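You operate a simulated robot arm through the tools that you are given. There is no shell and no other tool.

Carry out the task below with a simulated two-armed robot. There is one attempt and no reset: what you move stays moved.

TASK
Wipe the dust off both rails, then lay the grey gasket in the white rail and roll it flat.
Fine: on the blue bench; use the yellow wiper and the roller; put both back. Set down upright: blue roller. What is to be rubbed or washed off counts as gone when no trace of it is left.

The check looks at the end state, three seconds after you hand in, the way a careful person would. Anything else that was tipped, shoved, dropped, spilled or broken makes it a failure.

THE ROBOT
Two 7-joint arms with two-finger parallel grippers on one trunk that stands fixed in place. Base frame: the origin is at the foot of the trunk, x ahead of it, y to its left, z up. Readings come in mm, degrees, newtons and seconds.
The left shoulder is at [70, 156, 1130], the right one opposite. Each reaches about 1231 mm from its shoulder. Payload 3.91 kg a hand.
Tool frame (each hand has its own): the origin (TCP) lies between the finger pads and is the grasp point; the fingertips stand 30 mm ahead of it; z points along the fingers, y is the line along which they close. The gripper opens to 110 mm. The fingers are 20 mm wide and 10 mm thick; the gripper's body (48 by 112 mm) begins 55 mm behind the TCP.
Orientation is that of the tool frame in the base frame, as a unit quaternion [x, y, z, w]. With the fingers straight down and closing along the base's y, the tool's x points along the base's -x, its y along +y and its z along -z.

THE INTERFACE
- The arms move only by the tool send_rows. It takes "left_steps", "right_steps" or both (then of equal length, played together; a hand with none holds still); each is a list that holds one entry, the list of rows, each a list of 7 numbers: the shift along the tool's x, y, z in mm, then the turn, a rotation vector about the tool's x, y, z in degrees, then the opening, from 0 (shut) to 1 (fully open). In form: [[[x, y, z, rx, ry, rz, hand], ...]]. A call has 1 to 20 rows; each row is the pose to reach, as a shift and turn from the pose commanded when the call began, along the tool's axes at that moment. Each row takes 0.2 s and may step no farther than 50 mm and 8.6 degrees from the row before; otherwise, or with a gripper value out of range, the whole call is refused. Where a pose cannot be reached the arm comes as near as it can. A force on the tool above 70 N (or 10 N above the force at the start of the call, whichever is more), or a blocked arm, ends the call early, and 0.2 s more pass. The fingers move at their own pace (about 108 mm/s each) and stop on an object; they squeeze with about 34 N. The grip force told is the motor's: it shows also when the fingers shut on nothing. Time passes only in rows, and 0.2 s behind the last, so rows that repeat a pose let the fingers close. The reply holds the time, the measured pose of the TCP, the force on the tool along the base axes, the opening and the grip force, in the units named above and with some noise, with the torque about the TCP (base axes, N m) and any sound that the robot's microphone picked up, and new pictures: "views" is both (left out), scene, wrist or none (wrist: the cameras of the hands that moved).
- Cameras (640 x 400 px; columns grow to the right, rows downward): "scene" is now at [124.3, 54.1, 1378]; the picture's right is [0.60, -0.80, 0.00], its down [-0.30, -0.22, -0.93] and it looks along [0.75, 0.55, -0.37] (base axes); focal length 323 px, centre (320, 200). "left" rides on the left gripper at [72, -17, -103] in its tool frame; the picture's right is [0.23, 0.97, 0.00], its down [-0.76, 0.18, -0.62] and it looks along [-0.61, 0.14, 0.78] (tool axes); focal length 222 px, centre (320, 200). "right" rides on the right gripper at [72, 17, -103] in its tool frame; the picture's right is [-0.23, 0.97, 0.00], its down [-0.76, -0.18, -0.62] and it looks along [-0.61, -0.14, 0.78] (tool axes); focal length 222 px, centre (320, 200). There is no depth. A picture from a camera that has moved, and an enlarged one, comes with that camera's place and axes in the base frame and with its lens.
- slide_trunk(by): slides the trunk up (or, below 0, down) by that many mm; the arms and the scene camera ride with it, the base frame stays. It gives what a move gives, with no picture.
- pan_tilt(pan, tilt): turns the head with the scene camera to pan (to the left, within 86 degrees either way) and tilt (down, from -29 to 69), counted from straight ahead of the robot. It gives what a move gives, and a new picture of the scene camera.
- inspect(camera, box): a new picture of the part [left, top, right, bottom] of that camera's present view, enlarged. It takes no simulated time.
- close_job(): hands the job in; it is judged then, once.

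Places have to be worked out from the pictures, the camera data and where the tool is seen. Open the grippers and draw the arms clear of the work before you hand the job in, unless the task says otherwise.

The tools are called after "Call:" as a command line: name --argument value ..., lists and objects as JSON in quotes. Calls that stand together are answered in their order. send_rows: Moves the arms, as the interface text tells. Its arguments: {"type":"object","properties":{"left_steps":{"type":"array","items":{"type":"array","items":{"type":"array","items":{"type":"number"}}}},"right_steps":{"type":"array","items":{"type":"array","items":{"type":"array","items":{"type":"number"}}}},"views":{"type":"string","enum":["both","scene","wrist","none"]}},"required":[]} The other tools are called the same way: slide_trunk (by) moves the trunk up or down; pan_tilt (pan, tilt) turns the head that bears the scene camera; inspect (camera, box) takes an enlarged picture of a part of a camera's view; close_job () hands the job in.

At the start:

```text
t: 0.0
left_tool_pos: [508.2, 639.6, 1181.1]
left_tool_rot: [0.0, 1.0, 0.001, 0.0]
left_wrist_force: [0.2, 0.8, 0.6]
left_wrist_torque: [0.02, 0.02, 0.01]
left_grip_width: 110.2
left_grip_force: 0.0
right_tool_pos: [630.4, 112.2, 1221.4]
right_tool_rot: [0.001, 1.0, 0.0, 0.0]
right_wrist_force: [-0.5, 0.5, 0.7]
right_wrist_torque: [0.0, 0.0, -0.02]
right_grip_width: 110.0
right_grip_force: 0.1
trunk travel left (down, up): [-575.0, 365.0]
head pan, tilt (commanded): [36.5, 21.9]
```

scene: 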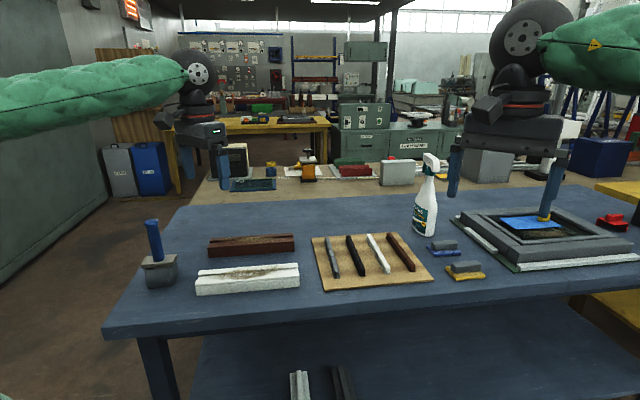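
right: 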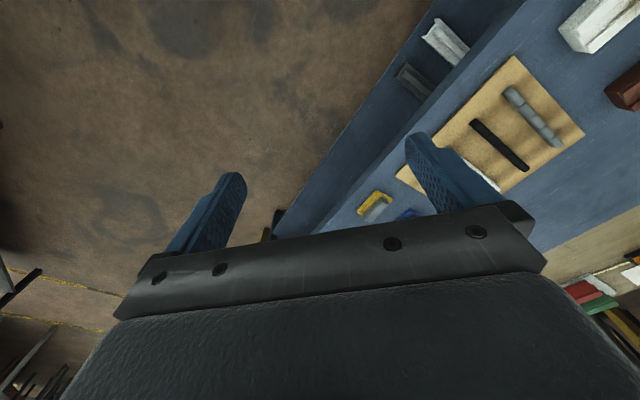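
left: 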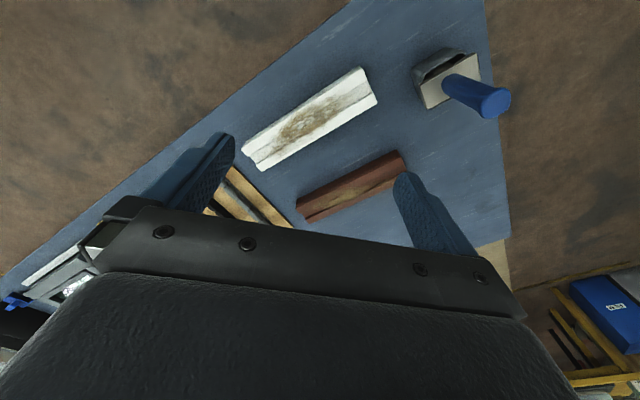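

The scene shows a blue bench with a white rail and a brown rail (both dusty), a tray with four gaskets, a roller in a stand at the left, and two small wipers (blue and yellow). I take enlarged views to see the details.

Call:
inspect --camera "scene" --box '[120, 200, 320, 325]'

Call:
inspect --camera "scene" --box '[300, 180, 500, 305]'

Call:
inspect --camera "left" --box '[220, 40, 540, 240]'

Call:
inspect --camera "right" --box '[320, 0, 640, 240]'

```text
3.20 times, centred on (220, 262) of scene
camera zoom: at [124.3, 54.1, 1378.0], right [0.6, -0.8, 0.0], down [-0.3, -0.22, -0.93], along [0.75, 0.55, -0.37], focal length 1034 px, centre (640, 0)
```

zoom: 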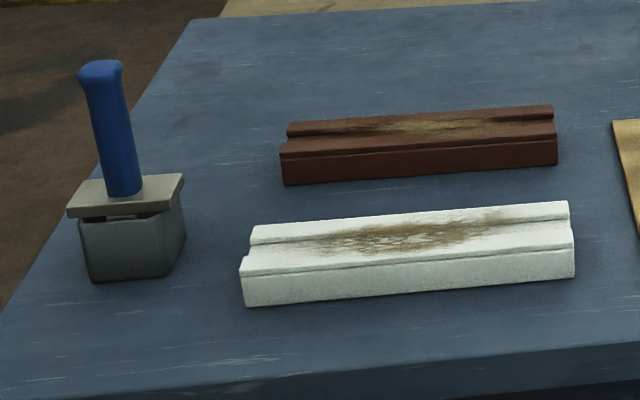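

```text
3.20 times, centred on (400, 242) of scene
camera zoom: at [124.3, 54.1, 1378.0], right [0.6, -0.8, 0.0], down [-0.3, -0.22, -0.93], along [0.75, 0.55, -0.37], focal length 1034 px, centre (64, 64)
```

zoom: 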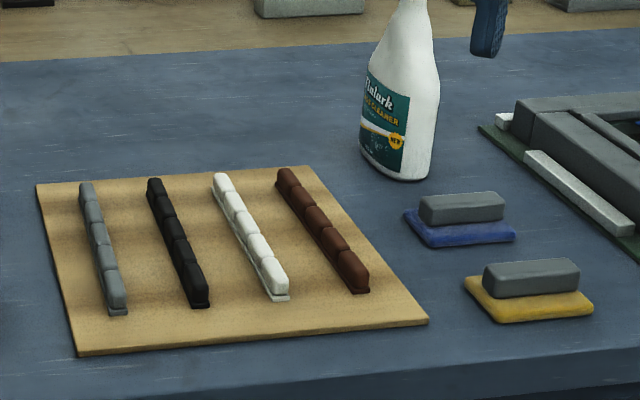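

```text
2.00 times, centred on (380, 140) of left
camera zoom: at [435.4, 621.8, 1284.5], right [-0.23, 0.97, 0.0], down [0.76, 0.18, 0.62], along [0.61, 0.14, -0.78], focal length 444 px, centre (200, 320)
```

zoom: 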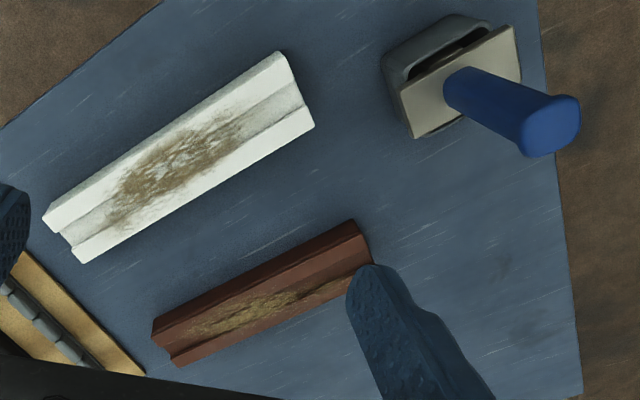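

```text
1.67 times, centred on (480, 120) of right
camera zoom: at [559.1, 127.7, 1324.9], right [0.23, 0.97, 0.0], down [0.76, -0.18, 0.62], along [0.61, -0.14, -0.78], focal length 370 px, centre (53, 333)
```

zoom: 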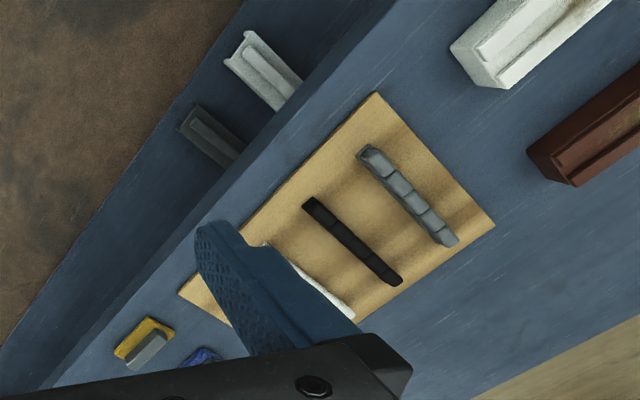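

I want a better overview of the bench and what lies below it before moving anything. I turn the head down toward the bench.

Call:
pan_tilt --pan 40 --tilt 40

Call:
pan_tilt --pan 5 --tilt 35

```text
t: 0.8
left_tool_pos: [507.4, 639.2, 1181.6]
left_tool_rot: [0.0, 1.0, 0.0, -0.001]
left_wrist_force: [-0.3, -0.3, 0.4]
left_wrist_torque: [-0.01, 0.01, 0.01]
left_grip_width: 110.1
left_grip_force: 0.0
right_tool_pos: [631.1, 110.4, 1220.4]
right_tool_rot: [0.0, 1.0, 0.0, -0.001]
right_wrist_force: [-0.1, -0.7, 0.1]
right_wrist_torque: [-0.02, 0.03, -0.02]
right_grip_width: 109.8
right_grip_force: 0.0
trunk travel left (down, up): [-575.0, 365.0]
head pan, tilt (commanded): [40.0, 40.0]
camera scene: at [114.8, 53.5, 1349.7], right [0.64, -0.77, 0.0], down [-0.49, -0.41, -0.77], along [0.59, 0.49, -0.64], focal length 323 px, centre (320, 200)
```

scene: 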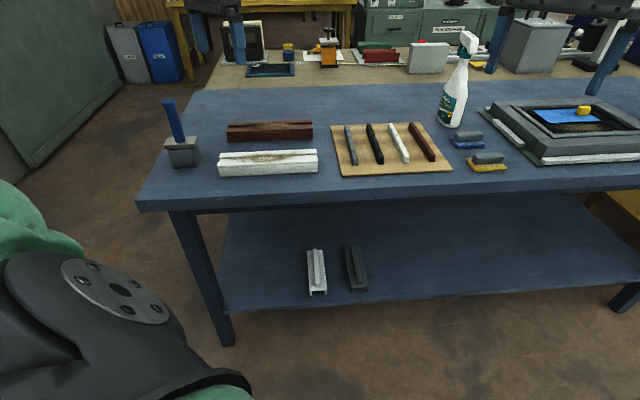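

```text
t: 1.8
left_tool_pos: [506.6, 640.1, 1181.9]
left_tool_rot: [0.0, 1.0, 0.0, 0.001]
left_wrist_force: [0.4, -0.8, 0.3]
left_wrist_torque: [0.01, -0.01, -0.02]
left_grip_width: 109.9
left_grip_force: 0.1
right_tool_pos: [630.5, 110.2, 1222.5]
right_tool_rot: [0.0, 1.0, 0.0, -0.001]
right_wrist_force: [0.7, -0.3, 0.5]
right_wrist_torque: [-0.03, -0.04, 0.01]
right_grip_width: 110.0
right_grip_force: 0.1
trunk travel left (down, up): [-575.0, 365.0]
head pan, tilt (commanded): [5.0, 35.0]
camera scene: at [137.4, 6.6, 1357.2], right [0.09, -1.0, 0.0], down [-0.57, -0.05, -0.82], along [0.82, 0.07, -0.57], focal length 323 px, centre (320, 200)
```

scene: 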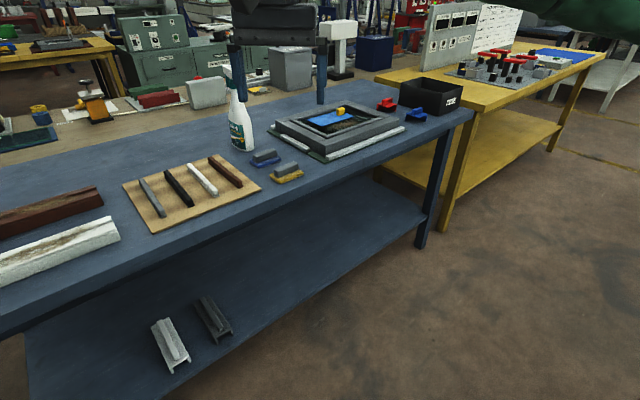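

The bench is turned about 45° in the base frame; the yellow wiper stands at the front right of the gasket tray. I zoom in on the wipers, the rails and the roller in the current views.

Call:
inspect --camera "scene" --box '[230, 130, 330, 200]'

Call:
inspect --camera "scene" --box '[110, 140, 270, 240]'

Call:
inspect --camera "right" --box '[340, 170, 440, 230]'

Call:
inspect --camera "left" --box '[230, 60, 390, 180]'

Call:
inspect --camera "left" --box '[390, 20, 530, 130]'

```text
5.71 times, centred on (280, 165) of scene
camera zoom: at [137.4, 6.6, 1357.2], right [0.09, -1.0, 0.0], down [-0.57, -0.05, -0.82], along [0.82, 0.07, -0.57], focal length 1847 px, centre (549, 400)
```

zoom: 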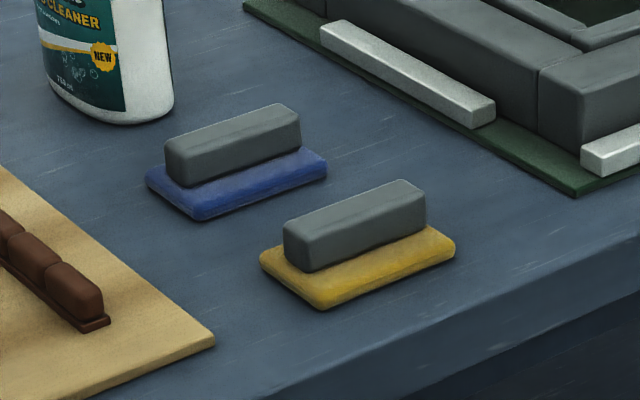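

```text
4.00 times, centred on (190, 190) of scene
camera zoom: at [137.4, 6.6, 1357.2], right [0.09, -1.0, 0.0], down [-0.57, -0.05, -0.82], along [0.82, 0.07, -0.57], focal length 1293 px, centre (840, 240)
```

zoom: 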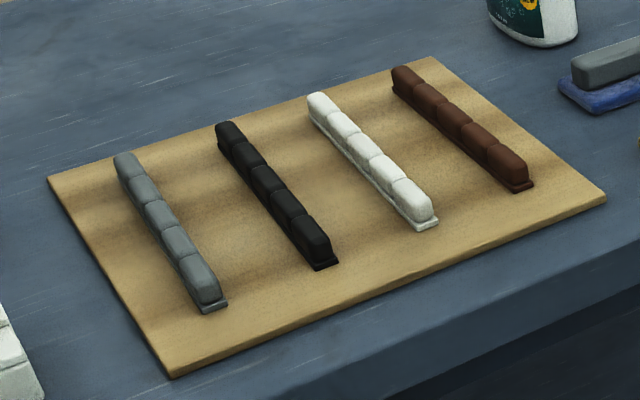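

```text
6.40 times, centred on (390, 200) of right
camera zoom: at [559.1, 127.8, 1324.9], right [0.23, 0.97, 0.0], down [0.76, -0.18, 0.62], along [0.61, -0.14, -0.78], focal length 1422 px, centre (-128, 200)
```

zoom: 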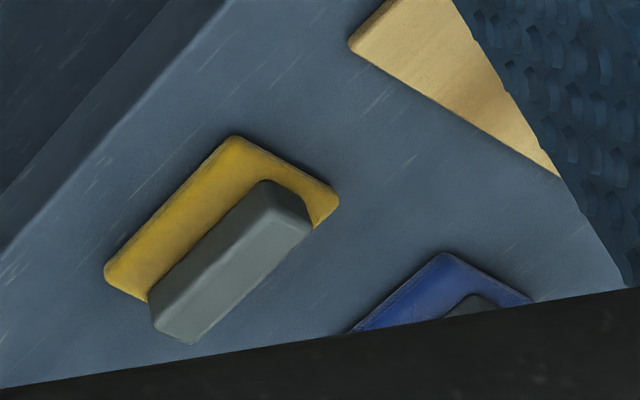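

```text
3.33 times, centred on (310, 120) of left
camera zoom: at [435.4, 621.8, 1284.5], right [-0.23, 0.97, 0.0], down [0.76, 0.18, 0.62], along [0.61, 0.14, -0.78], focal length 740 px, centre (353, 467)
```

zoom: 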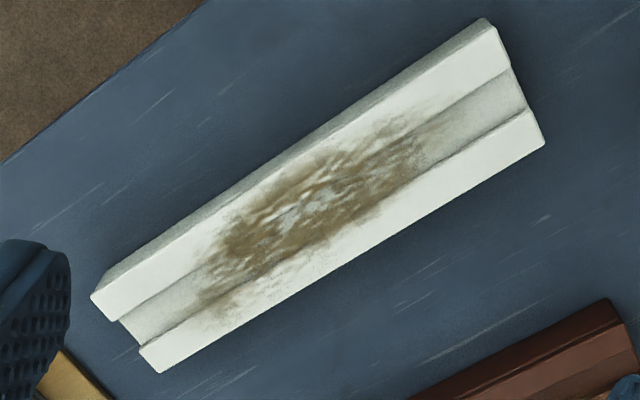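

```text
3.64 times, centred on (460, 75) of left
camera zoom: at [435.4, 621.8, 1284.5], right [-0.23, 0.97, 0.0], down [0.76, 0.18, 0.62], along [0.61, 0.14, -0.78], focal length 808 px, centre (-189, 654)
```

zoom: 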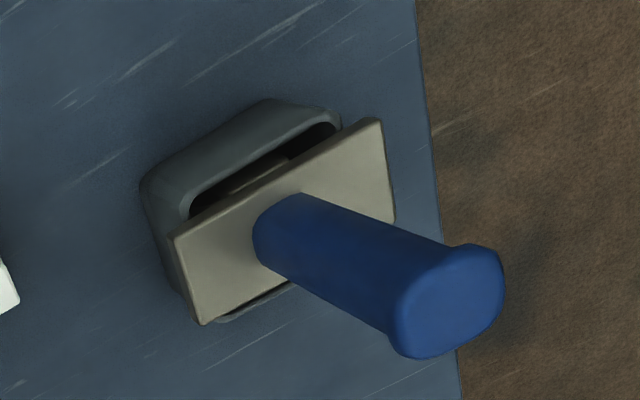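

From two views I put the yellow wiper's foam near (967, 185) with its long side along about (0.74, -0.67), top at z≈850, and the white rail from (519, 746) to (708, 560) with its top near z≈879. I move the right arm out of the way and bring the left hand above the wiper, turned 45°.

Call:
send_rows --left_steps '[[[-28.4, -28.4, 6, 0, 0, 2.8, 1], [-56.9, -56.9, 12, 0, 0, 5.6, 1], [-85.3, -85.3, 18, 0, 0, 8.4, 1], [-113.7, -113.7, 24, 0, 0, 11.2, 1], [-142, -142, 30, 0, 0, 14, 1], [-170.6, -170.6, 36, 0, 0, 16.8, 1], [-199, -199, 42, 0, 0, 19.6, 1], [-227.5, -227.5, 48, 0, 0, 22.4, 1], [-255.9, -255.9, 54, 0, 0, 25.2, 1], [-284.3, -284.3, 60, 0, 0, 28, 1], [-312.8, -312.8, 66, 0, 0, 30.8, 1], [-341.2, -341.2, 72, 0, 0, 33.6, 1], [-369.6, -369.6, 78, 0, 0, 36.4, 1], [-398, -398, 84, 0, 0, 39.2, 1], [-426.5, -426.5, 90, 0, 0, 42, 1], [-455, -455, 96, 0, 0, 45, 1]]]' --right_steps '[[[11, -29, -2, 0, 0, 0, 1], [22, -58, -4, 0, 0, 0, 1], [33, -87, -6, 0, 0, 0, 1], [44, -116, -8, 0, 0, 0, 1], [55, -145, -10, 0, 0, 0, 1], [66, -174, -12, 0, 0, 0, 1], [77, -203, -14, 0, 0, 0, 1], [88, -232, -16, 0, 0, 0, 1], [99, -261, -18, 0, 0, 0, 1], [110, -290, -20, 0, 0, 0, 1], [121, -319, -22, 0, 0, 0, 1], [132, -348, -24, 0, 0, 0, 1], [143, -377, -26, 0, 0, 0, 1], [154, -406, -28, 0, 0, 0, 1], [165, -435, -30, 0, 0, 0, 1], [176, -462, -30, 0, 0, 0, 1]]]' --views "both"

```text
t: 5.2
left_tool_pos: [913.7, 218.6, 1091.3]
left_tool_rot: [0.383, 0.924, 0.0, 0.002]
left_wrist_force: [-0.4, 0.0, 0.6]
left_wrist_torque: [-0.01, 0.0, 0.01]
left_grip_width: 110.0
left_grip_force: 0.1
left hand out of reach, approached as far as the arm can: row 15, 16
right_tool_pos: [454.2, -353.5, 1253.9]
right_tool_rot: [0.0, 1.0, 0.0, 0.0]
right_wrist_force: [-1.5, -0.2, -1.0]
right_wrist_torque: [0.01, -0.01, -0.01]
right_grip_width: 109.9
right_grip_force: 0.0
trunk travel left (down, up): [-575.0, 365.0]
head pan, tilt (commanded): [5.0, 35.0]
camera scene: at [135.7, 5.2, 1357.5], right [0.09, -1.0, 0.0], down [-0.57, -0.05, -0.82], along [0.82, 0.07, -0.57], focal length 323 px, centre (320, 200)
camera right: at [382.3, -336.9, 1357.2], right [0.23, 0.97, 0.0], down [0.76, -0.18, 0.62], along [0.61, -0.14, -0.78], focal length 222 px, centre (320, 200)
camera left: at [849.4, 257.5, 1194.4], right [0.53, 0.85, 0.0], down [0.66, -0.41, 0.63], along [0.53, -0.33, -0.78], focal length 222 px, centre (320, 200)
```

scene: 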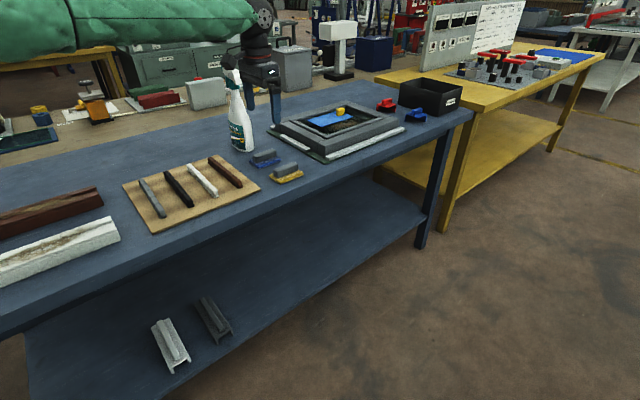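
right: 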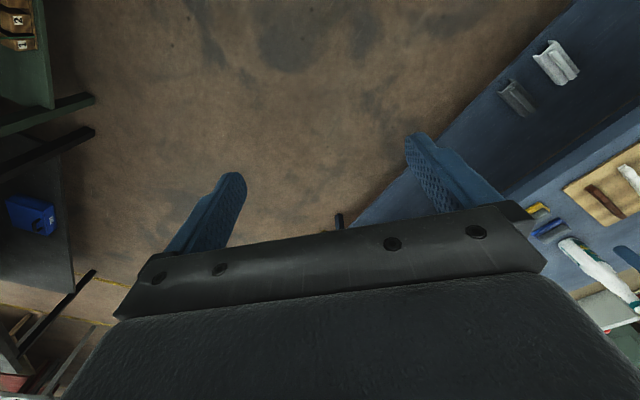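
left: 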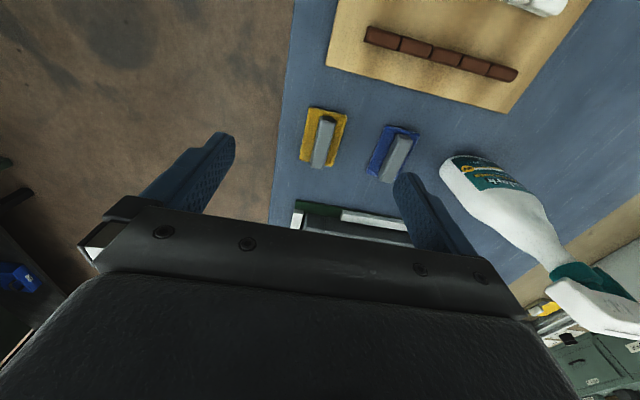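

The left arm reaches its limit near x=914 with straight-down fingers, so I will need a tilt (about the closing axis) to take the wiper at about (976, 185). I zoom in for a precise fix with both cameras.

Call:
inspect --camera "left" --box '[270, 80, 430, 190]'

Call:
inspect --camera "scene" --box '[230, 130, 330, 200]'

```text
3.64 times, centred on (350, 135) of left
camera zoom: at [849.4, 257.5, 1194.4], right [0.53, 0.85, 0.0], down [0.66, -0.41, 0.63], along [0.53, -0.33, -0.78], focal length 808 px, centre (211, 436)
```

zoom: 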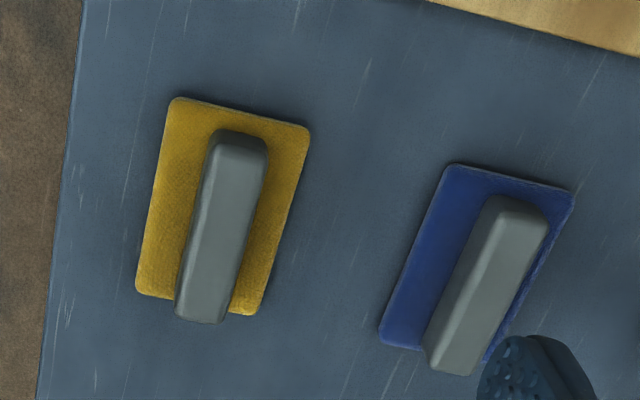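

```text
5.71 times, centred on (280, 165) of scene
camera zoom: at [135.7, 5.2, 1357.5], right [0.09, -1.0, 0.0], down [-0.57, -0.05, -0.82], along [0.82, 0.07, -0.57], focal length 1847 px, centre (549, 400)
```

zoom: 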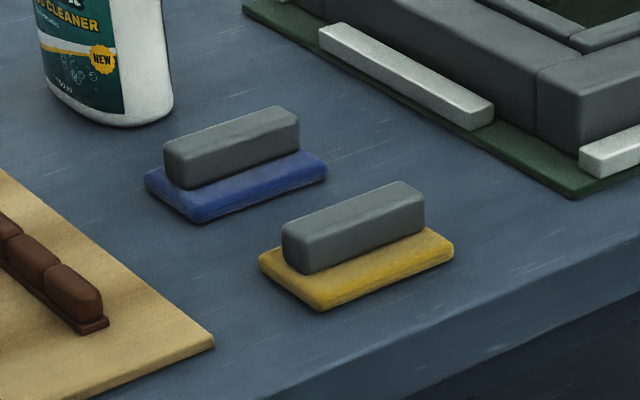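

Both cameras agree: wiper centre about (974.5, 183), foam top z≈856, handle top z≈880, long axis at -45°. I first back off along the tool's x to see how the commanded pose is counted after the reach limit.

Call:
send_rows --left_steps '[[[45, 0, 0, 0, 0, 0, 1], [90, 0, 0, 0, 0, 0, 1], [90, 0, 0, 0, 0, 0, 1]]]' --views "none"

```text
t: 6.0
left_tool_pos: [851.3, 283.0, 1086.9]
left_tool_rot: [0.383, 0.924, 0.0, -0.001]
left_wrist_force: [-0.4, -1.4, -0.9]
left_wrist_torque: [0.03, 0.01, 0.0]
left_grip_width: 109.9
left_grip_force: 0.1
right_tool_pos: [456.6, -351.3, 1252.9]
right_tool_rot: [0.0, 1.0, 0.001, -0.001]
right_wrist_force: [-0.1, -0.8, 0.6]
right_wrist_torque: [0.01, -0.01, -0.01]
right_grip_width: 110.2
right_grip_force: 0.0
trunk travel left (down, up): [-575.0, 365.0]
head pan, tilt (commanded): [5.0, 35.0]
```

The commanded pose counts from the place reached. Now I tilt the hand 15° about its closing axis (fingers pointing outward) and move to a point about 70 mm above the wiper's handle.

Call:
send_rows --left_steps '[[[-10, 0, 10, 0, -6, 0, 1], [-40, 5, 30, 0, -12, 0, 1], [-75, 8, 50, 0, -15, 0, 1], [-110, 12, 75, 0, -15, 0, 1], [-140, 15, 105, 0, -15, 0, 1], [-158, 17.3, 127, 0, -15, 0, 1], [-158, 17.3, 127, 0, -15, 0, 1]]]' --views "both"

```text
t: 7.6
left_tool_pos: [939.9, 206.7, 973.3]
left_tool_rot: [0.379, 0.916, -0.05, 0.121]
left_wrist_force: [0.4, -0.2, 0.6]
left_wrist_torque: [0.02, 0.02, -0.03]
left_grip_width: 110.2
left_grip_force: 0.0
left hand out of reach, approached as far as the arm can: row 5, 6, 7
right_tool_pos: [457.5, -351.0, 1253.8]
right_tool_rot: [0.0, 1.0, 0.0, 0.0]
right_wrist_force: [0.0, -0.3, 0.3]
right_wrist_torque: [0.03, 0.03, 0.02]
right_grip_width: 110.1
right_grip_force: 0.1
trunk travel left (down, up): [-575.0, 365.0]
head pan, tilt (commanded): [5.0, 35.0]
camera scene: at [138.1, 6.3, 1357.1], right [0.09, -1.0, 0.0], down [-0.57, -0.05, -0.82], along [0.82, 0.07, -0.57], focal length 323 px, centre (320, 200)
camera left: at [859.4, 261.9, 1053.9], right [0.53, 0.84, -0.06], down [0.53, -0.28, 0.8], along [0.66, -0.46, -0.6], focal length 222 px, centre (320, 200)
```

scene: 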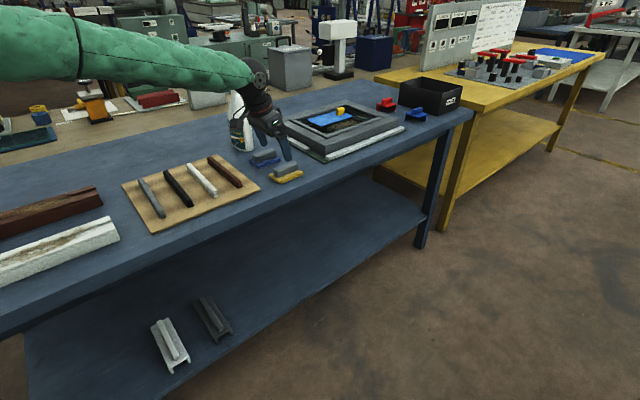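
left: 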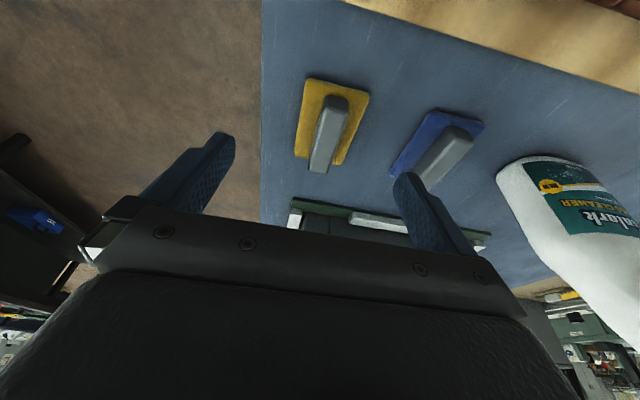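

Still short of reach at 15° tilt. I try a steeper tilt (45° about the closing axis) while staying high above the wiper, to see whether the arm then reaches out far enough.

Call:
send_rows --left_steps '[[[0, 0, 0, 0, -8, 0, 1], [0, 0, 0, 0, -16, 0, 1], [-20, 4, 5, 0, -24, 0, 1], [-39.8, 7.7, 10.7, 0, -30, 0, 1], [-39.8, 7.7, 10.7, 0, -30, 0, 1]]]' --views "scene"

```text
t: 8.8
left_tool_pos: [974.3, 182.4, 976.0]
left_tool_rot: [0.353, 0.854, -0.146, 0.354]
left_wrist_force: [-0.1, -0.5, -0.6]
left_wrist_torque: [0.0, -0.01, -0.03]
left_grip_width: 110.2
left_grip_force: 0.1
right_tool_pos: [456.3, -353.3, 1254.6]
right_tool_rot: [0.001, 1.0, 0.0, -0.001]
right_wrist_force: [0.5, -0.3, -0.2]
right_wrist_torque: [-0.02, 0.05, -0.01]
right_grip_width: 110.1
right_grip_force: 0.1
trunk travel left (down, up): [-575.0, 365.0]
head pan, tilt (commanded): [5.0, 35.0]
camera scene: at [137.2, 6.3, 1357.2], right [0.09, -1.0, 0.0], down [-0.57, -0.05, -0.82], along [0.82, 0.07, -0.57], focal length 323 px, centre (320, 200)
```

scene: 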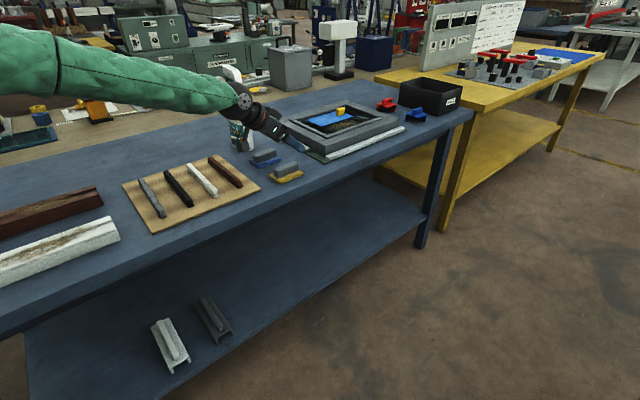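

At 45° tilt it reaches. I'll use a 40° tilt with the trunk lowered 140 mm for margin, so first I draw the hand back and up 150 mm before sliding the trunk down.

Call:
send_rows --left_steps '[[[-9, 0, -44, 0, 0, 0, 1], [-18, 0, -88, 0, 0, 0, 1], [-27, 0, -132, 0, 0, 0, 1], [-36, 0, -176, 0, 0, 0, 1], [-36, 0, -176, 0, 0, 0, 1]]]' --views "none"

Call:
slide_trunk --by -140

```text
t: 10.0
left_tool_pos: [904.0, 251.8, 1125.0]
left_tool_rot: [0.354, 0.854, -0.147, 0.353]
left_wrist_force: [0.2, 0.3, -0.4]
left_wrist_torque: [-0.04, -0.02, -0.01]
left_grip_width: 109.9
left_grip_force: 0.3
right_tool_pos: [457.1, -353.3, 1252.8]
right_tool_rot: [0.0, 1.0, 0.0, 0.0]
right_wrist_force: [0.1, -0.2, -0.9]
right_wrist_torque: [0.02, 0.05, -0.04]
right_grip_width: 109.9
right_grip_force: 0.2
trunk travel left (down, up): [-575.0, 365.0]
head pan, tilt (commanded): [5.0, 35.0]
```

```text
t: 11.7
left_tool_pos: [903.6, 251.4, 985.7]
left_tool_rot: [0.354, 0.854, -0.147, 0.353]
left_wrist_force: [0.0, 0.3, -0.1]
left_wrist_torque: [-0.01, -0.02, 0.01]
left_grip_width: 110.0
left_grip_force: 0.0
right_tool_pos: [455.1, -352.3, 1113.9]
right_tool_rot: [-0.001, 1.0, 0.0, 0.001]
right_wrist_force: [0.2, -0.9, 0.0]
right_wrist_torque: [0.04, 0.05, 0.01]
right_grip_width: 110.4
right_grip_force: 0.1
trunk travel left (down, up): [-435.0, 505.0]
head pan, tilt (commanded): [5.0, 35.0]
```

The trunk is lowered. Now I move to about 60 mm above the grasp height over the wiper, at 40° tilt, and look with the wrist camera.

Call:
send_rows --left_steps '[[[-16, 0.7, 41, 0, 2.5, 0, 1], [-32.8, 1.4, 83.2, 0, 5, 0, 1], [-32.8, 1.4, 83.2, 0, 5, 0, 1]]]' --views "both"

Call:
inspect --camera "scene" --box '[220, 80, 340, 160]'

```text
t: 12.5
left_tool_pos: [960.9, 195.5, 948.3]
left_tool_rot: [0.36, 0.868, -0.131, 0.317]
left_wrist_force: [0.5, -0.6, 0.0]
left_wrist_torque: [0.0, 0.02, -0.01]
left_grip_width: 110.2
left_grip_force: 0.1
right_tool_pos: [455.5, -351.7, 1113.2]
right_tool_rot: [-0.001, 1.0, 0.0, 0.0]
right_wrist_force: [-0.4, 0.6, -0.1]
right_wrist_torque: [0.02, -0.03, -0.01]
right_grip_width: 110.3
right_grip_force: 0.0
trunk travel left (down, up): [-435.0, 505.0]
head pan, tilt (commanded): [5.0, 35.0]
camera scene: at [136.7, 6.1, 1217.3], right [0.09, -1.0, 0.0], down [-0.57, -0.05, -0.82], along [0.82, 0.07, -0.57], focal length 323 px, centre (320, 200)
camera left: at [862.1, 268.6, 981.1], right [0.57, 0.81, -0.15], down [0.25, 0.0, 0.97], along [0.78, -0.58, -0.21], focal length 222 px, centre (320, 200)
```

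scene: 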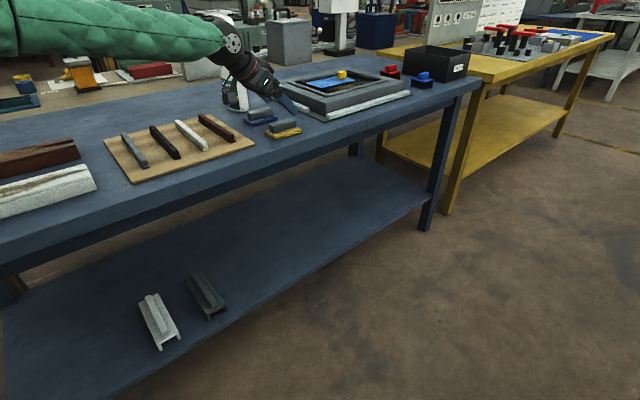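
left: 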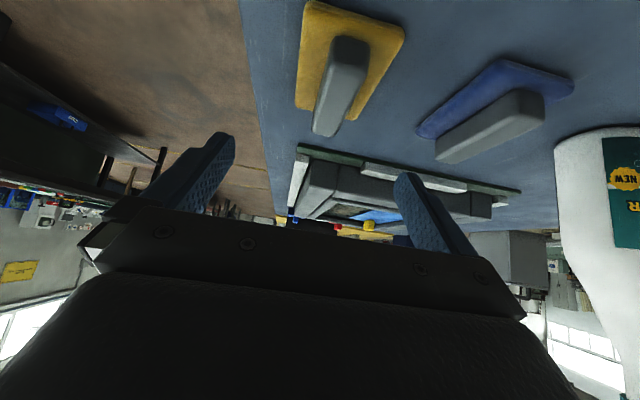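

```text
5.00 times, centred on (280, 120) of scene
camera zoom: at [136.7, 6.1, 1217.3], right [0.09, -1.0, 0.0], down [-0.57, -0.05, -0.82], along [0.82, 0.07, -0.57], focal length 1616 px, centre (520, 600)
```

zoom: 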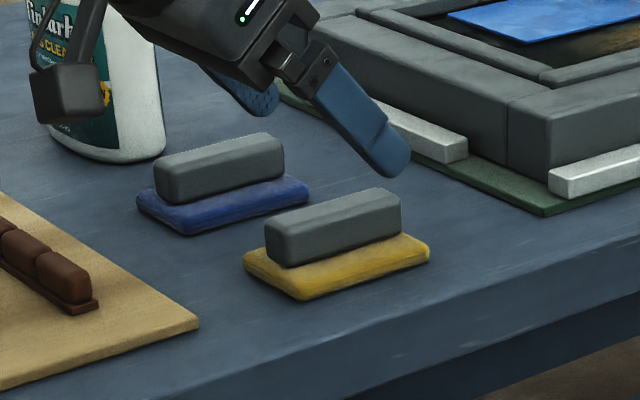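

The hand is over the wiper; I zoom the wrist view to check the handle lies between the fingers.

Call:
inspect --camera "left" --box '[240, 0, 440, 140]'

```text
2.86 times, centred on (340, 70) of left
camera zoom: at [862.1, 268.6, 981.1], right [0.57, 0.81, -0.15], down [0.25, 0.0, 0.97], along [0.78, -0.58, -0.21], focal length 635 px, centre (263, 571)
```

zoom: 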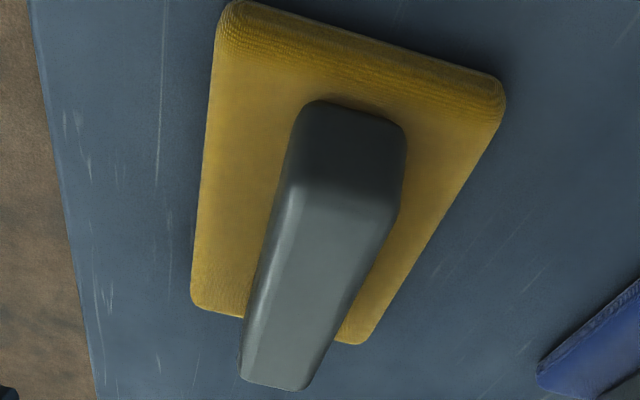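

The handle line agrees with my estimate (centre ≈ (976, 182), along -45°) and lies between the fingers. I descend 58 mm to the grasp height and look before closing.

Call:
send_rows --left_steps '[[[12, 0, 15.5, 0, 0, 0, 1], [24, 0, 31, 0, 0, 0, 1], [30, 0, 39, 0, 0, 0, 1], [35.1, 0, 46.2, 0, 0, 0, 1], [35.1, 0, 46.2, 0, 0, 0, 1]]]' --views "wrist"

Call:
inspect --camera "scene" --box '[220, 80, 340, 160]'

```text
t: 13.7
left_tool_pos: [963.2, 192.5, 890.9]
left_tool_rot: [0.359, 0.868, -0.13, 0.316]
left_wrist_force: [1.0, -0.4, 0.0]
left_wrist_torque: [-0.01, -0.04, 0.01]
left_grip_width: 110.1
left_grip_force: 0.0
right_tool_pos: [454.5, -352.8, 1113.6]
right_tool_rot: [0.0, 1.0, 0.0, -0.001]
right_wrist_force: [-0.8, -0.6, 0.8]
right_wrist_torque: [0.0, 0.02, 0.0]
right_grip_width: 110.1
right_grip_force: 0.0
trunk travel left (down, up): [-435.0, 505.0]
head pan, tilt (commanded): [5.0, 35.0]
camera left: at [865.5, 267.6, 923.6], right [0.57, 0.81, -0.15], down [0.26, 0.0, 0.97], along [0.78, -0.58, -0.21], focal length 222 px, centre (320, 200)
```

left: 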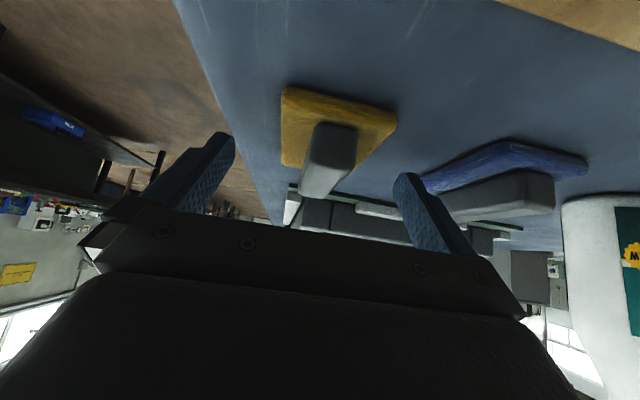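

```text
5.00 times, centred on (280, 120) of scene
camera zoom: at [137.3, 6.1, 1217.2], right [0.09, -1.0, 0.0], down [-0.57, -0.05, -0.82], along [0.82, 0.07, -0.57], focal length 1616 px, centre (520, 600)
```

zoom: 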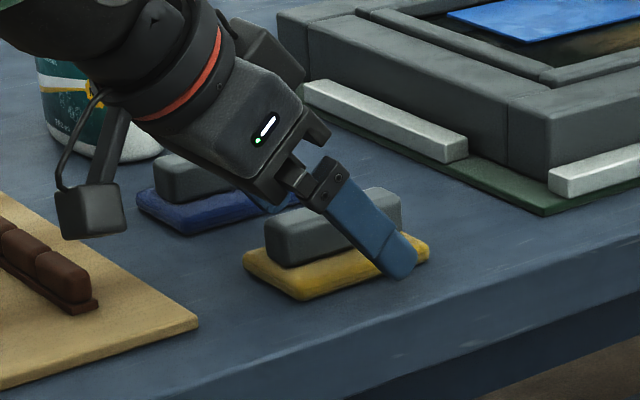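

The handle sits centred between the fingers. I close the gripper on it.

Call:
send_rows --left_steps '[[[0, 0, 0, 0, 0, 0, 0.5], [0, 0, 0, 0, 0, 0, 0.25], [0, 0, 0, 0, 0, 0, 0], [0, 0, 0, 0, 0, 0, 0], [0, 0, 0, 0, 0, 0, 0]]]' --views "wrist"

Call:
inspect --camera "scene" --box '[220, 80, 340, 160]'

```text
t: 14.9
left_tool_pos: [963.5, 194.5, 891.9]
left_tool_rot: [0.36, 0.868, -0.131, 0.316]
left_wrist_force: [0.0, 0.2, 1.7]
left_wrist_torque: [0.03, -0.03, 0.03]
left_grip_width: 22.7
left_grip_force: 33.6
right_tool_pos: [456.3, -351.7, 1113.1]
right_tool_rot: [0.001, 1.0, 0.0, -0.001]
right_wrist_force: [-0.1, 0.3, -0.7]
right_wrist_torque: [0.04, -0.02, 0.0]
right_grip_width: 110.0
right_grip_force: 0.1
trunk travel left (down, up): [-435.0, 505.0]
head pan, tilt (commanded): [5.0, 35.0]
camera left: at [865.7, 267.6, 923.7], right [0.57, 0.81, -0.15], down [0.26, 0.0, 0.97], along [0.78, -0.58, -0.21], focal length 222 px, centre (320, 200)
```

left: 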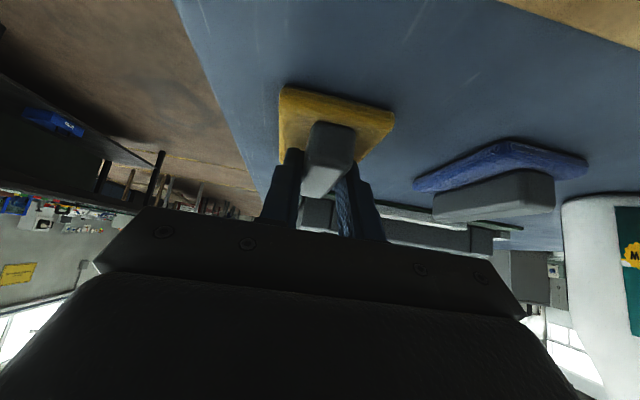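

```text
5.00 times, centred on (280, 120) of scene
camera zoom: at [137.4, 6.1, 1217.2], right [0.09, -1.0, 0.0], down [-0.57, -0.05, -0.82], along [0.82, 0.07, -0.57], focal length 1616 px, centre (520, 600)
```

zoom: 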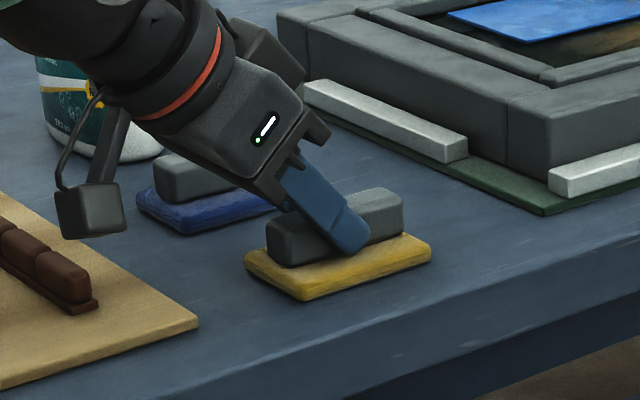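

The wiper is held (grip 22.7 mm wide, 33.6 N). I lift it straight up 60 mm and check that it hangs level.

Call:
send_rows --left_steps '[[[-9.6, 0, -11.5, 0, 0, 0, 0], [-19.3, 0, -23, 0, 0, 0, 0], [-38.6, 0, -46, 0, 0, 0, 0], [-38.6, 0, -46, 0, 0, 0, 0]]]' --views "wrist"

Call:
inspect --camera "scene" --box '[220, 60, 340, 140]'

```text
t: 15.9
left_tool_pos: [965.4, 193.7, 951.8]
left_tool_rot: [0.36, 0.868, -0.131, 0.315]
left_wrist_force: [-1.0, 1.2, -0.4]
left_wrist_torque: [-0.03, 0.01, 0.0]
left_grip_width: 23.0
left_grip_force: 33.8
right_tool_pos: [455.7, -353.4, 1113.6]
right_tool_rot: [0.0, 1.0, 0.0, -0.001]
right_wrist_force: [0.0, 0.2, 0.8]
right_wrist_torque: [0.02, -0.03, 0.01]
right_grip_width: 109.9
right_grip_force: 0.2
trunk travel left (down, up): [-435.0, 505.0]
head pan, tilt (commanded): [5.0, 35.0]
camera left: at [866.9, 267.6, 984.0], right [0.57, 0.81, -0.15], down [0.26, 0.0, 0.97], along [0.78, -0.58, -0.21], focal length 222 px, centre (320, 200)
```

left: 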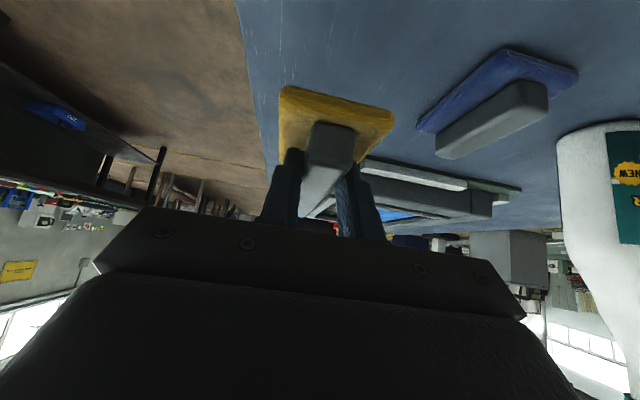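

```text
5.00 times, centred on (280, 100) of scene
camera zoom: at [138.1, 6.3, 1217.1], right [0.09, -1.0, 0.0], down [-0.57, -0.05, -0.82], along [0.82, 0.07, -0.57], focal length 1616 px, centre (520, 700)
```

zoom: 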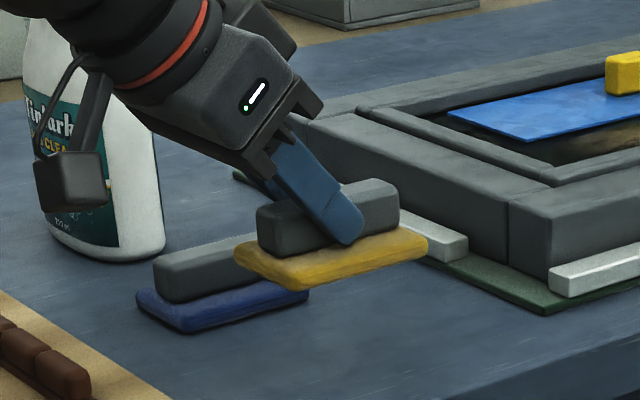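

The wiper is held level. I carry it over the tray to above the white rail's centre (about (590, 630)), staying about 90 mm above bench level.

Call:
send_rows --left_steps '[[[33.2, 3.4, -30.9, 0, 0, 0, 0], [66.4, 6.7, -61.7, 0, 0, 0, 0], [99.5, 10.1, -92.6, 0, 0, 0, 0], [132.7, 13.5, -123.4, 0, 0, 0, 0], [165.9, 16.8, -154.3, 0, 0, 0, 0], [199.1, 20.2, -185.2, 0, 0, 0, 0], [232.3, 23.6, -216, 0, 0, 0, 0], [265.4, 27, -246.9, 0, 0, 0, 0], [298.6, 30.3, -277.7, 0, 0, 0, 0], [331.8, 33.7, -308.6, 0, 0, 0, 0], [365, 37.1, -339.5, 0, 0, 0, 0], [398.2, 40.4, -370.3, 0, 0, 0, 0], [431.4, 43.8, -401.2, 0, 0, 0, 0], [431.4, 43.8, -401.2, 0, 0, 0, 0]]]' --views "wrist"

Call:
pan_tilt --pan 48 --tilt 38

```text
t: 18.9
left_tool_pos: [576.2, 641.9, 981.3]
left_tool_rot: [0.36, 0.868, -0.131, 0.315]
left_wrist_force: [0.2, 0.0, -0.3]
left_wrist_torque: [0.01, -0.01, 0.0]
left_grip_width: 23.0
left_grip_force: 33.8
right_tool_pos: [455.1, -353.9, 1113.1]
right_tool_rot: [0.0, 1.0, 0.0, 0.0]
right_wrist_force: [-0.6, 0.0, -0.3]
right_wrist_torque: [0.01, -0.01, 0.02]
right_grip_width: 110.0
right_grip_force: 0.0
trunk travel left (down, up): [-435.0, 505.0]
head pan, tilt (commanded): [5.0, 35.0]
camera left: at [479.7, 714.7, 1014.3], right [0.57, 0.81, -0.15], down [0.26, 0.0, 0.97], along [0.78, -0.58, -0.21], focal length 222 px, centre (320, 200)
```

left: 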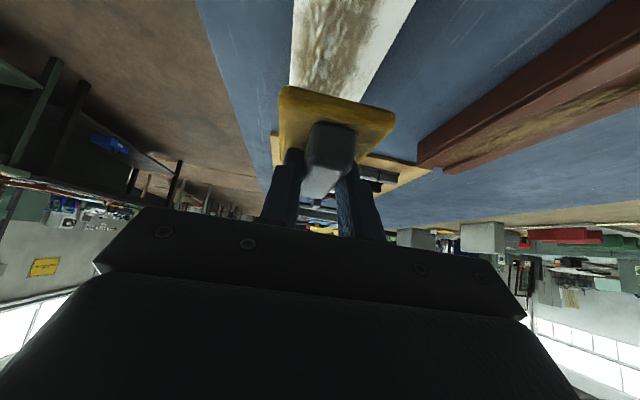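

```text
t: 20.0
left_tool_pos: [578.1, 641.1, 981.2]
left_tool_rot: [0.36, 0.868, -0.131, 0.317]
left_wrist_force: [1.4, -0.2, -0.6]
left_wrist_torque: [0.0, 0.0, -0.01]
left_grip_width: 22.8
left_grip_force: 34.1
right_tool_pos: [455.2, -353.0, 1114.0]
right_tool_rot: [0.001, 1.0, 0.0, 0.0]
right_wrist_force: [-0.3, -1.1, -0.2]
right_wrist_torque: [-0.02, 0.01, 0.02]
right_grip_width: 110.1
right_grip_force: 0.0
trunk travel left (down, up): [-435.0, 505.0]
head pan, tilt (commanded): [48.0, 38.0]
camera scene: at [107.3, 62.7, 1212.7], right [0.74, -0.67, 0.0], down [-0.41, -0.46, -0.79], along [0.53, 0.59, -0.62], focal length 323 px, centre (320, 200)
```

scene: 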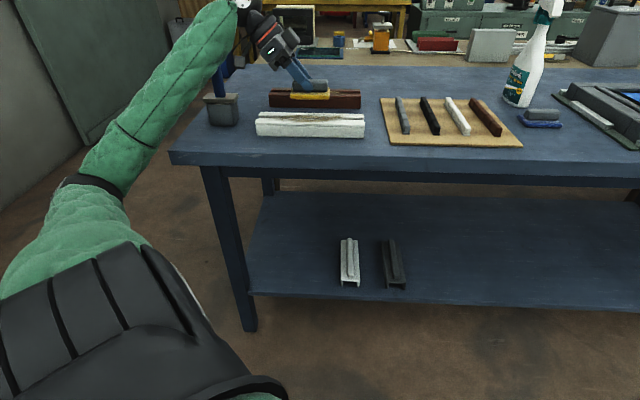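

The wiper is above the white rail. I descend toward it in stages, watching the force (contact expected near TCP z≈928).

Call:
send_rows --left_steps '[[[7.4, 0, 8.8, 0, 0, 0, 0], [14.8, 0, 17.6, 0, 0, 0, 0], [22.2, 0, 26.4, 0, 0, 0, 0], [29.6, 0, 35.2, 0, 0, 0, 0], [29.6, 0, 35.2, 0, 0, 0, 0]]]' --views "wrist"

Call:
inspect --camera "scene" --box '[230, 40, 390, 150]'

```text
t: 21.2
left_tool_pos: [579.9, 640.4, 935.4]
left_tool_rot: [0.36, 0.868, -0.131, 0.317]
left_wrist_force: [-0.5, -0.3, -1.3]
left_wrist_torque: [0.01, 0.0, 0.03]
left_grip_width: 23.2
left_grip_force: 33.5
right_tool_pos: [456.5, -351.5, 1113.8]
right_tool_rot: [0.0, 1.0, 0.0, 0.0]
right_wrist_force: [0.4, -0.7, -0.7]
right_wrist_torque: [-0.04, -0.04, -0.03]
right_grip_width: 110.0
right_grip_force: 0.0
trunk travel left (down, up): [-435.0, 505.0]
head pan, tilt (commanded): [48.0, 38.0]
camera left: at [480.8, 713.0, 968.1], right [0.57, 0.81, -0.15], down [0.26, 0.0, 0.97], along [0.78, -0.58, -0.21], focal length 222 px, centre (320, 200)
```

left: 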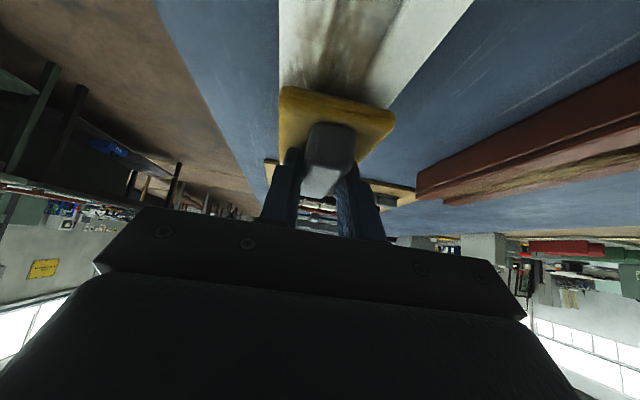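

```text
3.64 times, centred on (310, 95) of scene
camera zoom: at [107.2, 62.7, 1212.7], right [0.74, -0.67, 0.0], down [-0.41, -0.46, -0.79], along [0.53, 0.59, -0.62], focal length 1176 px, centre (356, 582)
```

zoom: 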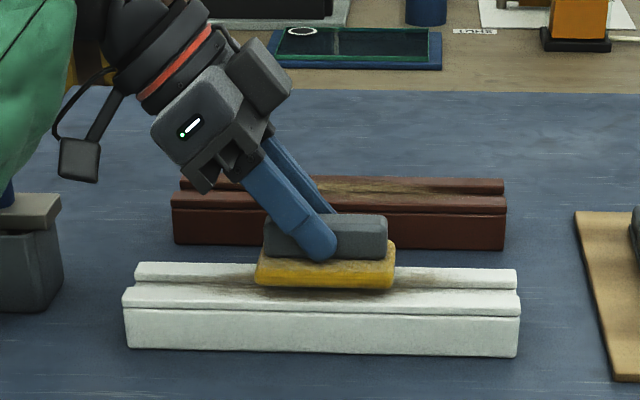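

No contact yet; the foam is a little above the rail. I go down in small 3–4 mm stages reading the force.

Call:
send_rows --left_steps '[[[1.3, 0, 1.5, 0, 0, 0, 0], [2.6, 0, 3.1, 0, 0, 0, 0], [2.6, 0, 3.1, 0, 0, 0, 0]]]' --views "none"

Call:
send_rows --left_steps '[[[1, 0, 1.15, 0, 0, 0, 0], [1.9, 0, 2.3, 0, 0, 0, 0], [1.9, 0, 2.3, 0, 0, 0, 0]]]' --views "none"

```text
t: 22.0
left_tool_pos: [579.2, 639.2, 933.3]
left_tool_rot: [0.36, 0.868, -0.131, 0.317]
left_wrist_force: [0.0, 0.1, -0.1]
left_wrist_torque: [0.01, 0.01, -0.01]
left_grip_width: 22.7
left_grip_force: 33.6
right_tool_pos: [454.8, -352.0, 1113.5]
right_tool_rot: [0.0, 1.0, 0.0, 0.001]
right_wrist_force: [-0.2, -0.1, 0.5]
right_wrist_torque: [0.0, -0.01, 0.01]
right_grip_width: 110.0
right_grip_force: 0.1
trunk travel left (down, up): [-435.0, 505.0]
head pan, tilt (commanded): [48.0, 38.0]
```

```text
t: 22.8
left_tool_pos: [576.3, 639.1, 930.5]
left_tool_rot: [0.36, 0.868, -0.13, 0.317]
left_wrist_force: [-0.1, 0.4, -0.8]
left_wrist_torque: [-0.02, 0.02, 0.0]
left_grip_width: 23.0
left_grip_force: 33.7
right_tool_pos: [454.8, -353.7, 1113.7]
right_tool_rot: [0.0, 1.0, 0.0, 0.0]
right_wrist_force: [0.8, 0.3, 0.7]
right_wrist_torque: [-0.01, 0.05, -0.02]
right_grip_width: 109.9
right_grip_force: 0.1
trunk travel left (down, up): [-435.0, 505.0]
head pan, tilt (commanded): [48.0, 38.0]
```

Still no contact force at about z=929. I go lower in more small steps.

Call:
send_rows --left_steps '[[[1.3, 0, 1.5, 0, 0, 0, 0], [1.9, 0, 2.3, 0, 0, 0, 0], [1.9, 0, 2.3, 0, 0, 0, 0]]]' --views "none"

Call:
send_rows --left_steps '[[[1, 0, 1.15, 0, 0, 0, 0], [1.3, 0, 1.5, 0, 0, 0, 0], [1.3, 0, 1.5, 0, 0, 0, 0]]]' --views "none"

Call:
inspect --camera "scene" --box '[230, 40, 390, 150]'

```text
t: 23.6
left_tool_pos: [576.5, 638.0, 929.7]
left_tool_rot: [0.361, 0.868, -0.13, 0.316]
left_wrist_force: [0.1, 0.5, -0.9]
left_wrist_torque: [0.01, 0.02, 0.0]
left_grip_width: 23.2
left_grip_force: 34.0
right_tool_pos: [453.5, -354.9, 1114.8]
right_tool_rot: [0.001, 1.0, 0.002, 0.001]
right_wrist_force: [-0.7, -0.4, 0.2]
right_wrist_torque: [0.0, 0.01, 0.01]
right_grip_width: 109.9
right_grip_force: 0.0
trunk travel left (down, up): [-435.0, 505.0]
head pan, tilt (commanded): [48.0, 38.0]
```

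```text
t: 24.4
left_tool_pos: [576.0, 637.6, 929.7]
left_tool_rot: [0.36, 0.868, -0.128, 0.316]
left_wrist_force: [0.2, 0.4, -0.5]
left_wrist_torque: [-0.01, 0.03, 0.0]
left_grip_width: 23.1
left_grip_force: 34.5
right_tool_pos: [452.0, -355.4, 1114.2]
right_tool_rot: [0.0, 1.0, 0.002, 0.001]
right_wrist_force: [0.3, -0.2, 0.3]
right_wrist_torque: [-0.01, 0.02, 0.0]
right_grip_width: 109.9
right_grip_force: 0.0
trunk travel left (down, up): [-435.0, 505.0]
head pan, tilt (commanded): [48.0, 38.0]
```

```text
3.64 times, centred on (310, 95) of scene
camera zoom: at [103.8, 58.8, 1213.4], right [0.74, -0.67, 0.0], down [-0.41, -0.46, -0.79], along [0.53, 0.59, -0.61], focal length 1176 px, centre (356, 582)
```

zoom: 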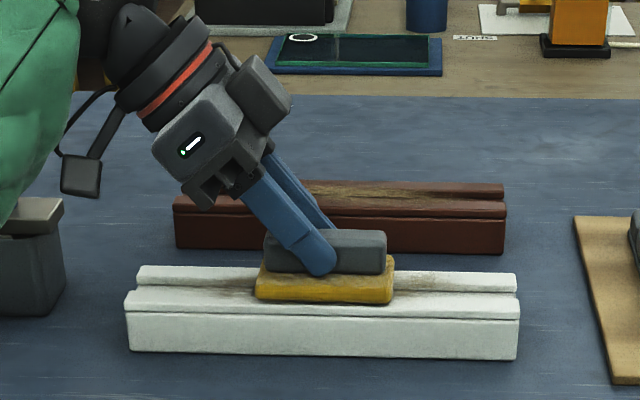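

The z reading stopped at about 929.7 while the scene camera and right hand shifted by 3–4 mm, so some part of the left arm (not the tool) may be pressing on something. I look at the whole scene before going on.

Call:
inspect --camera "scene" --box '[0, 0, 640, 400]'

Call:
inspect --camera "right" --box '[0, 0, 640, 400]'

Call:
inspect --camera "left" --box '[0, 0, 640, 400]'

```text
1.00 times, centred on (320, 200) of scene (not enlarged: the box is as wide or as high as the picture)
camera zoom: at [103.8, 58.8, 1213.4], right [0.74, -0.67, 0.0], down [-0.41, -0.46, -0.79], along [0.53, 0.59, -0.61], focal length 323 px, centre (320, 200)
```

zoom: 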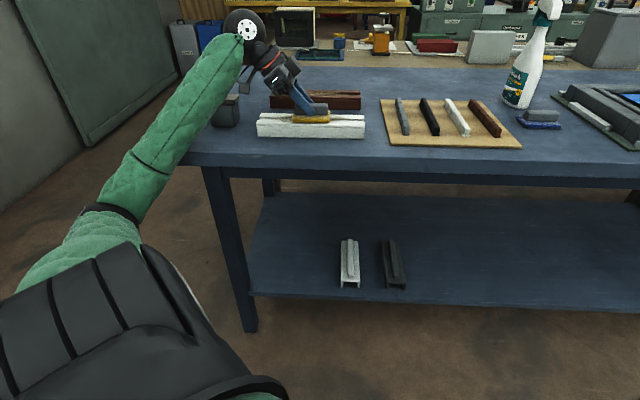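

```text
1.00 times, centred on (320, 200) of right (not enlarged: the box is as wide or as high as the picture)
camera zoom: at [380.4, -339.3, 1217.3], right [0.23, 0.97, 0.0], down [0.76, -0.18, 0.62], along [0.61, -0.14, -0.78], focal length 222 px, centre (320, 200)
```

zoom: 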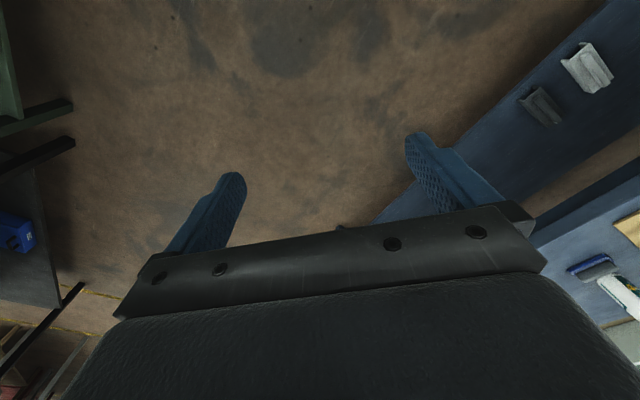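

```text
1.00 times, centred on (320, 200) of left (not enlarged: the box is as wide or as high as the picture)
camera zoom: at [477.7, 711.0, 962.0], right [0.57, 0.81, -0.14], down [0.25, -0.01, 0.97], along [0.79, -0.58, -0.21], focal length 222 px, centre (320, 200)
```

zoom: 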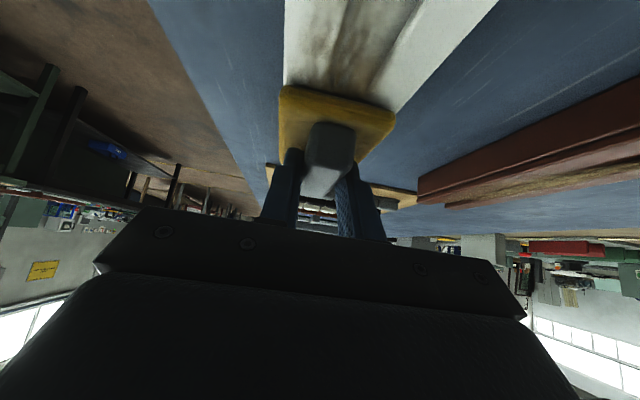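

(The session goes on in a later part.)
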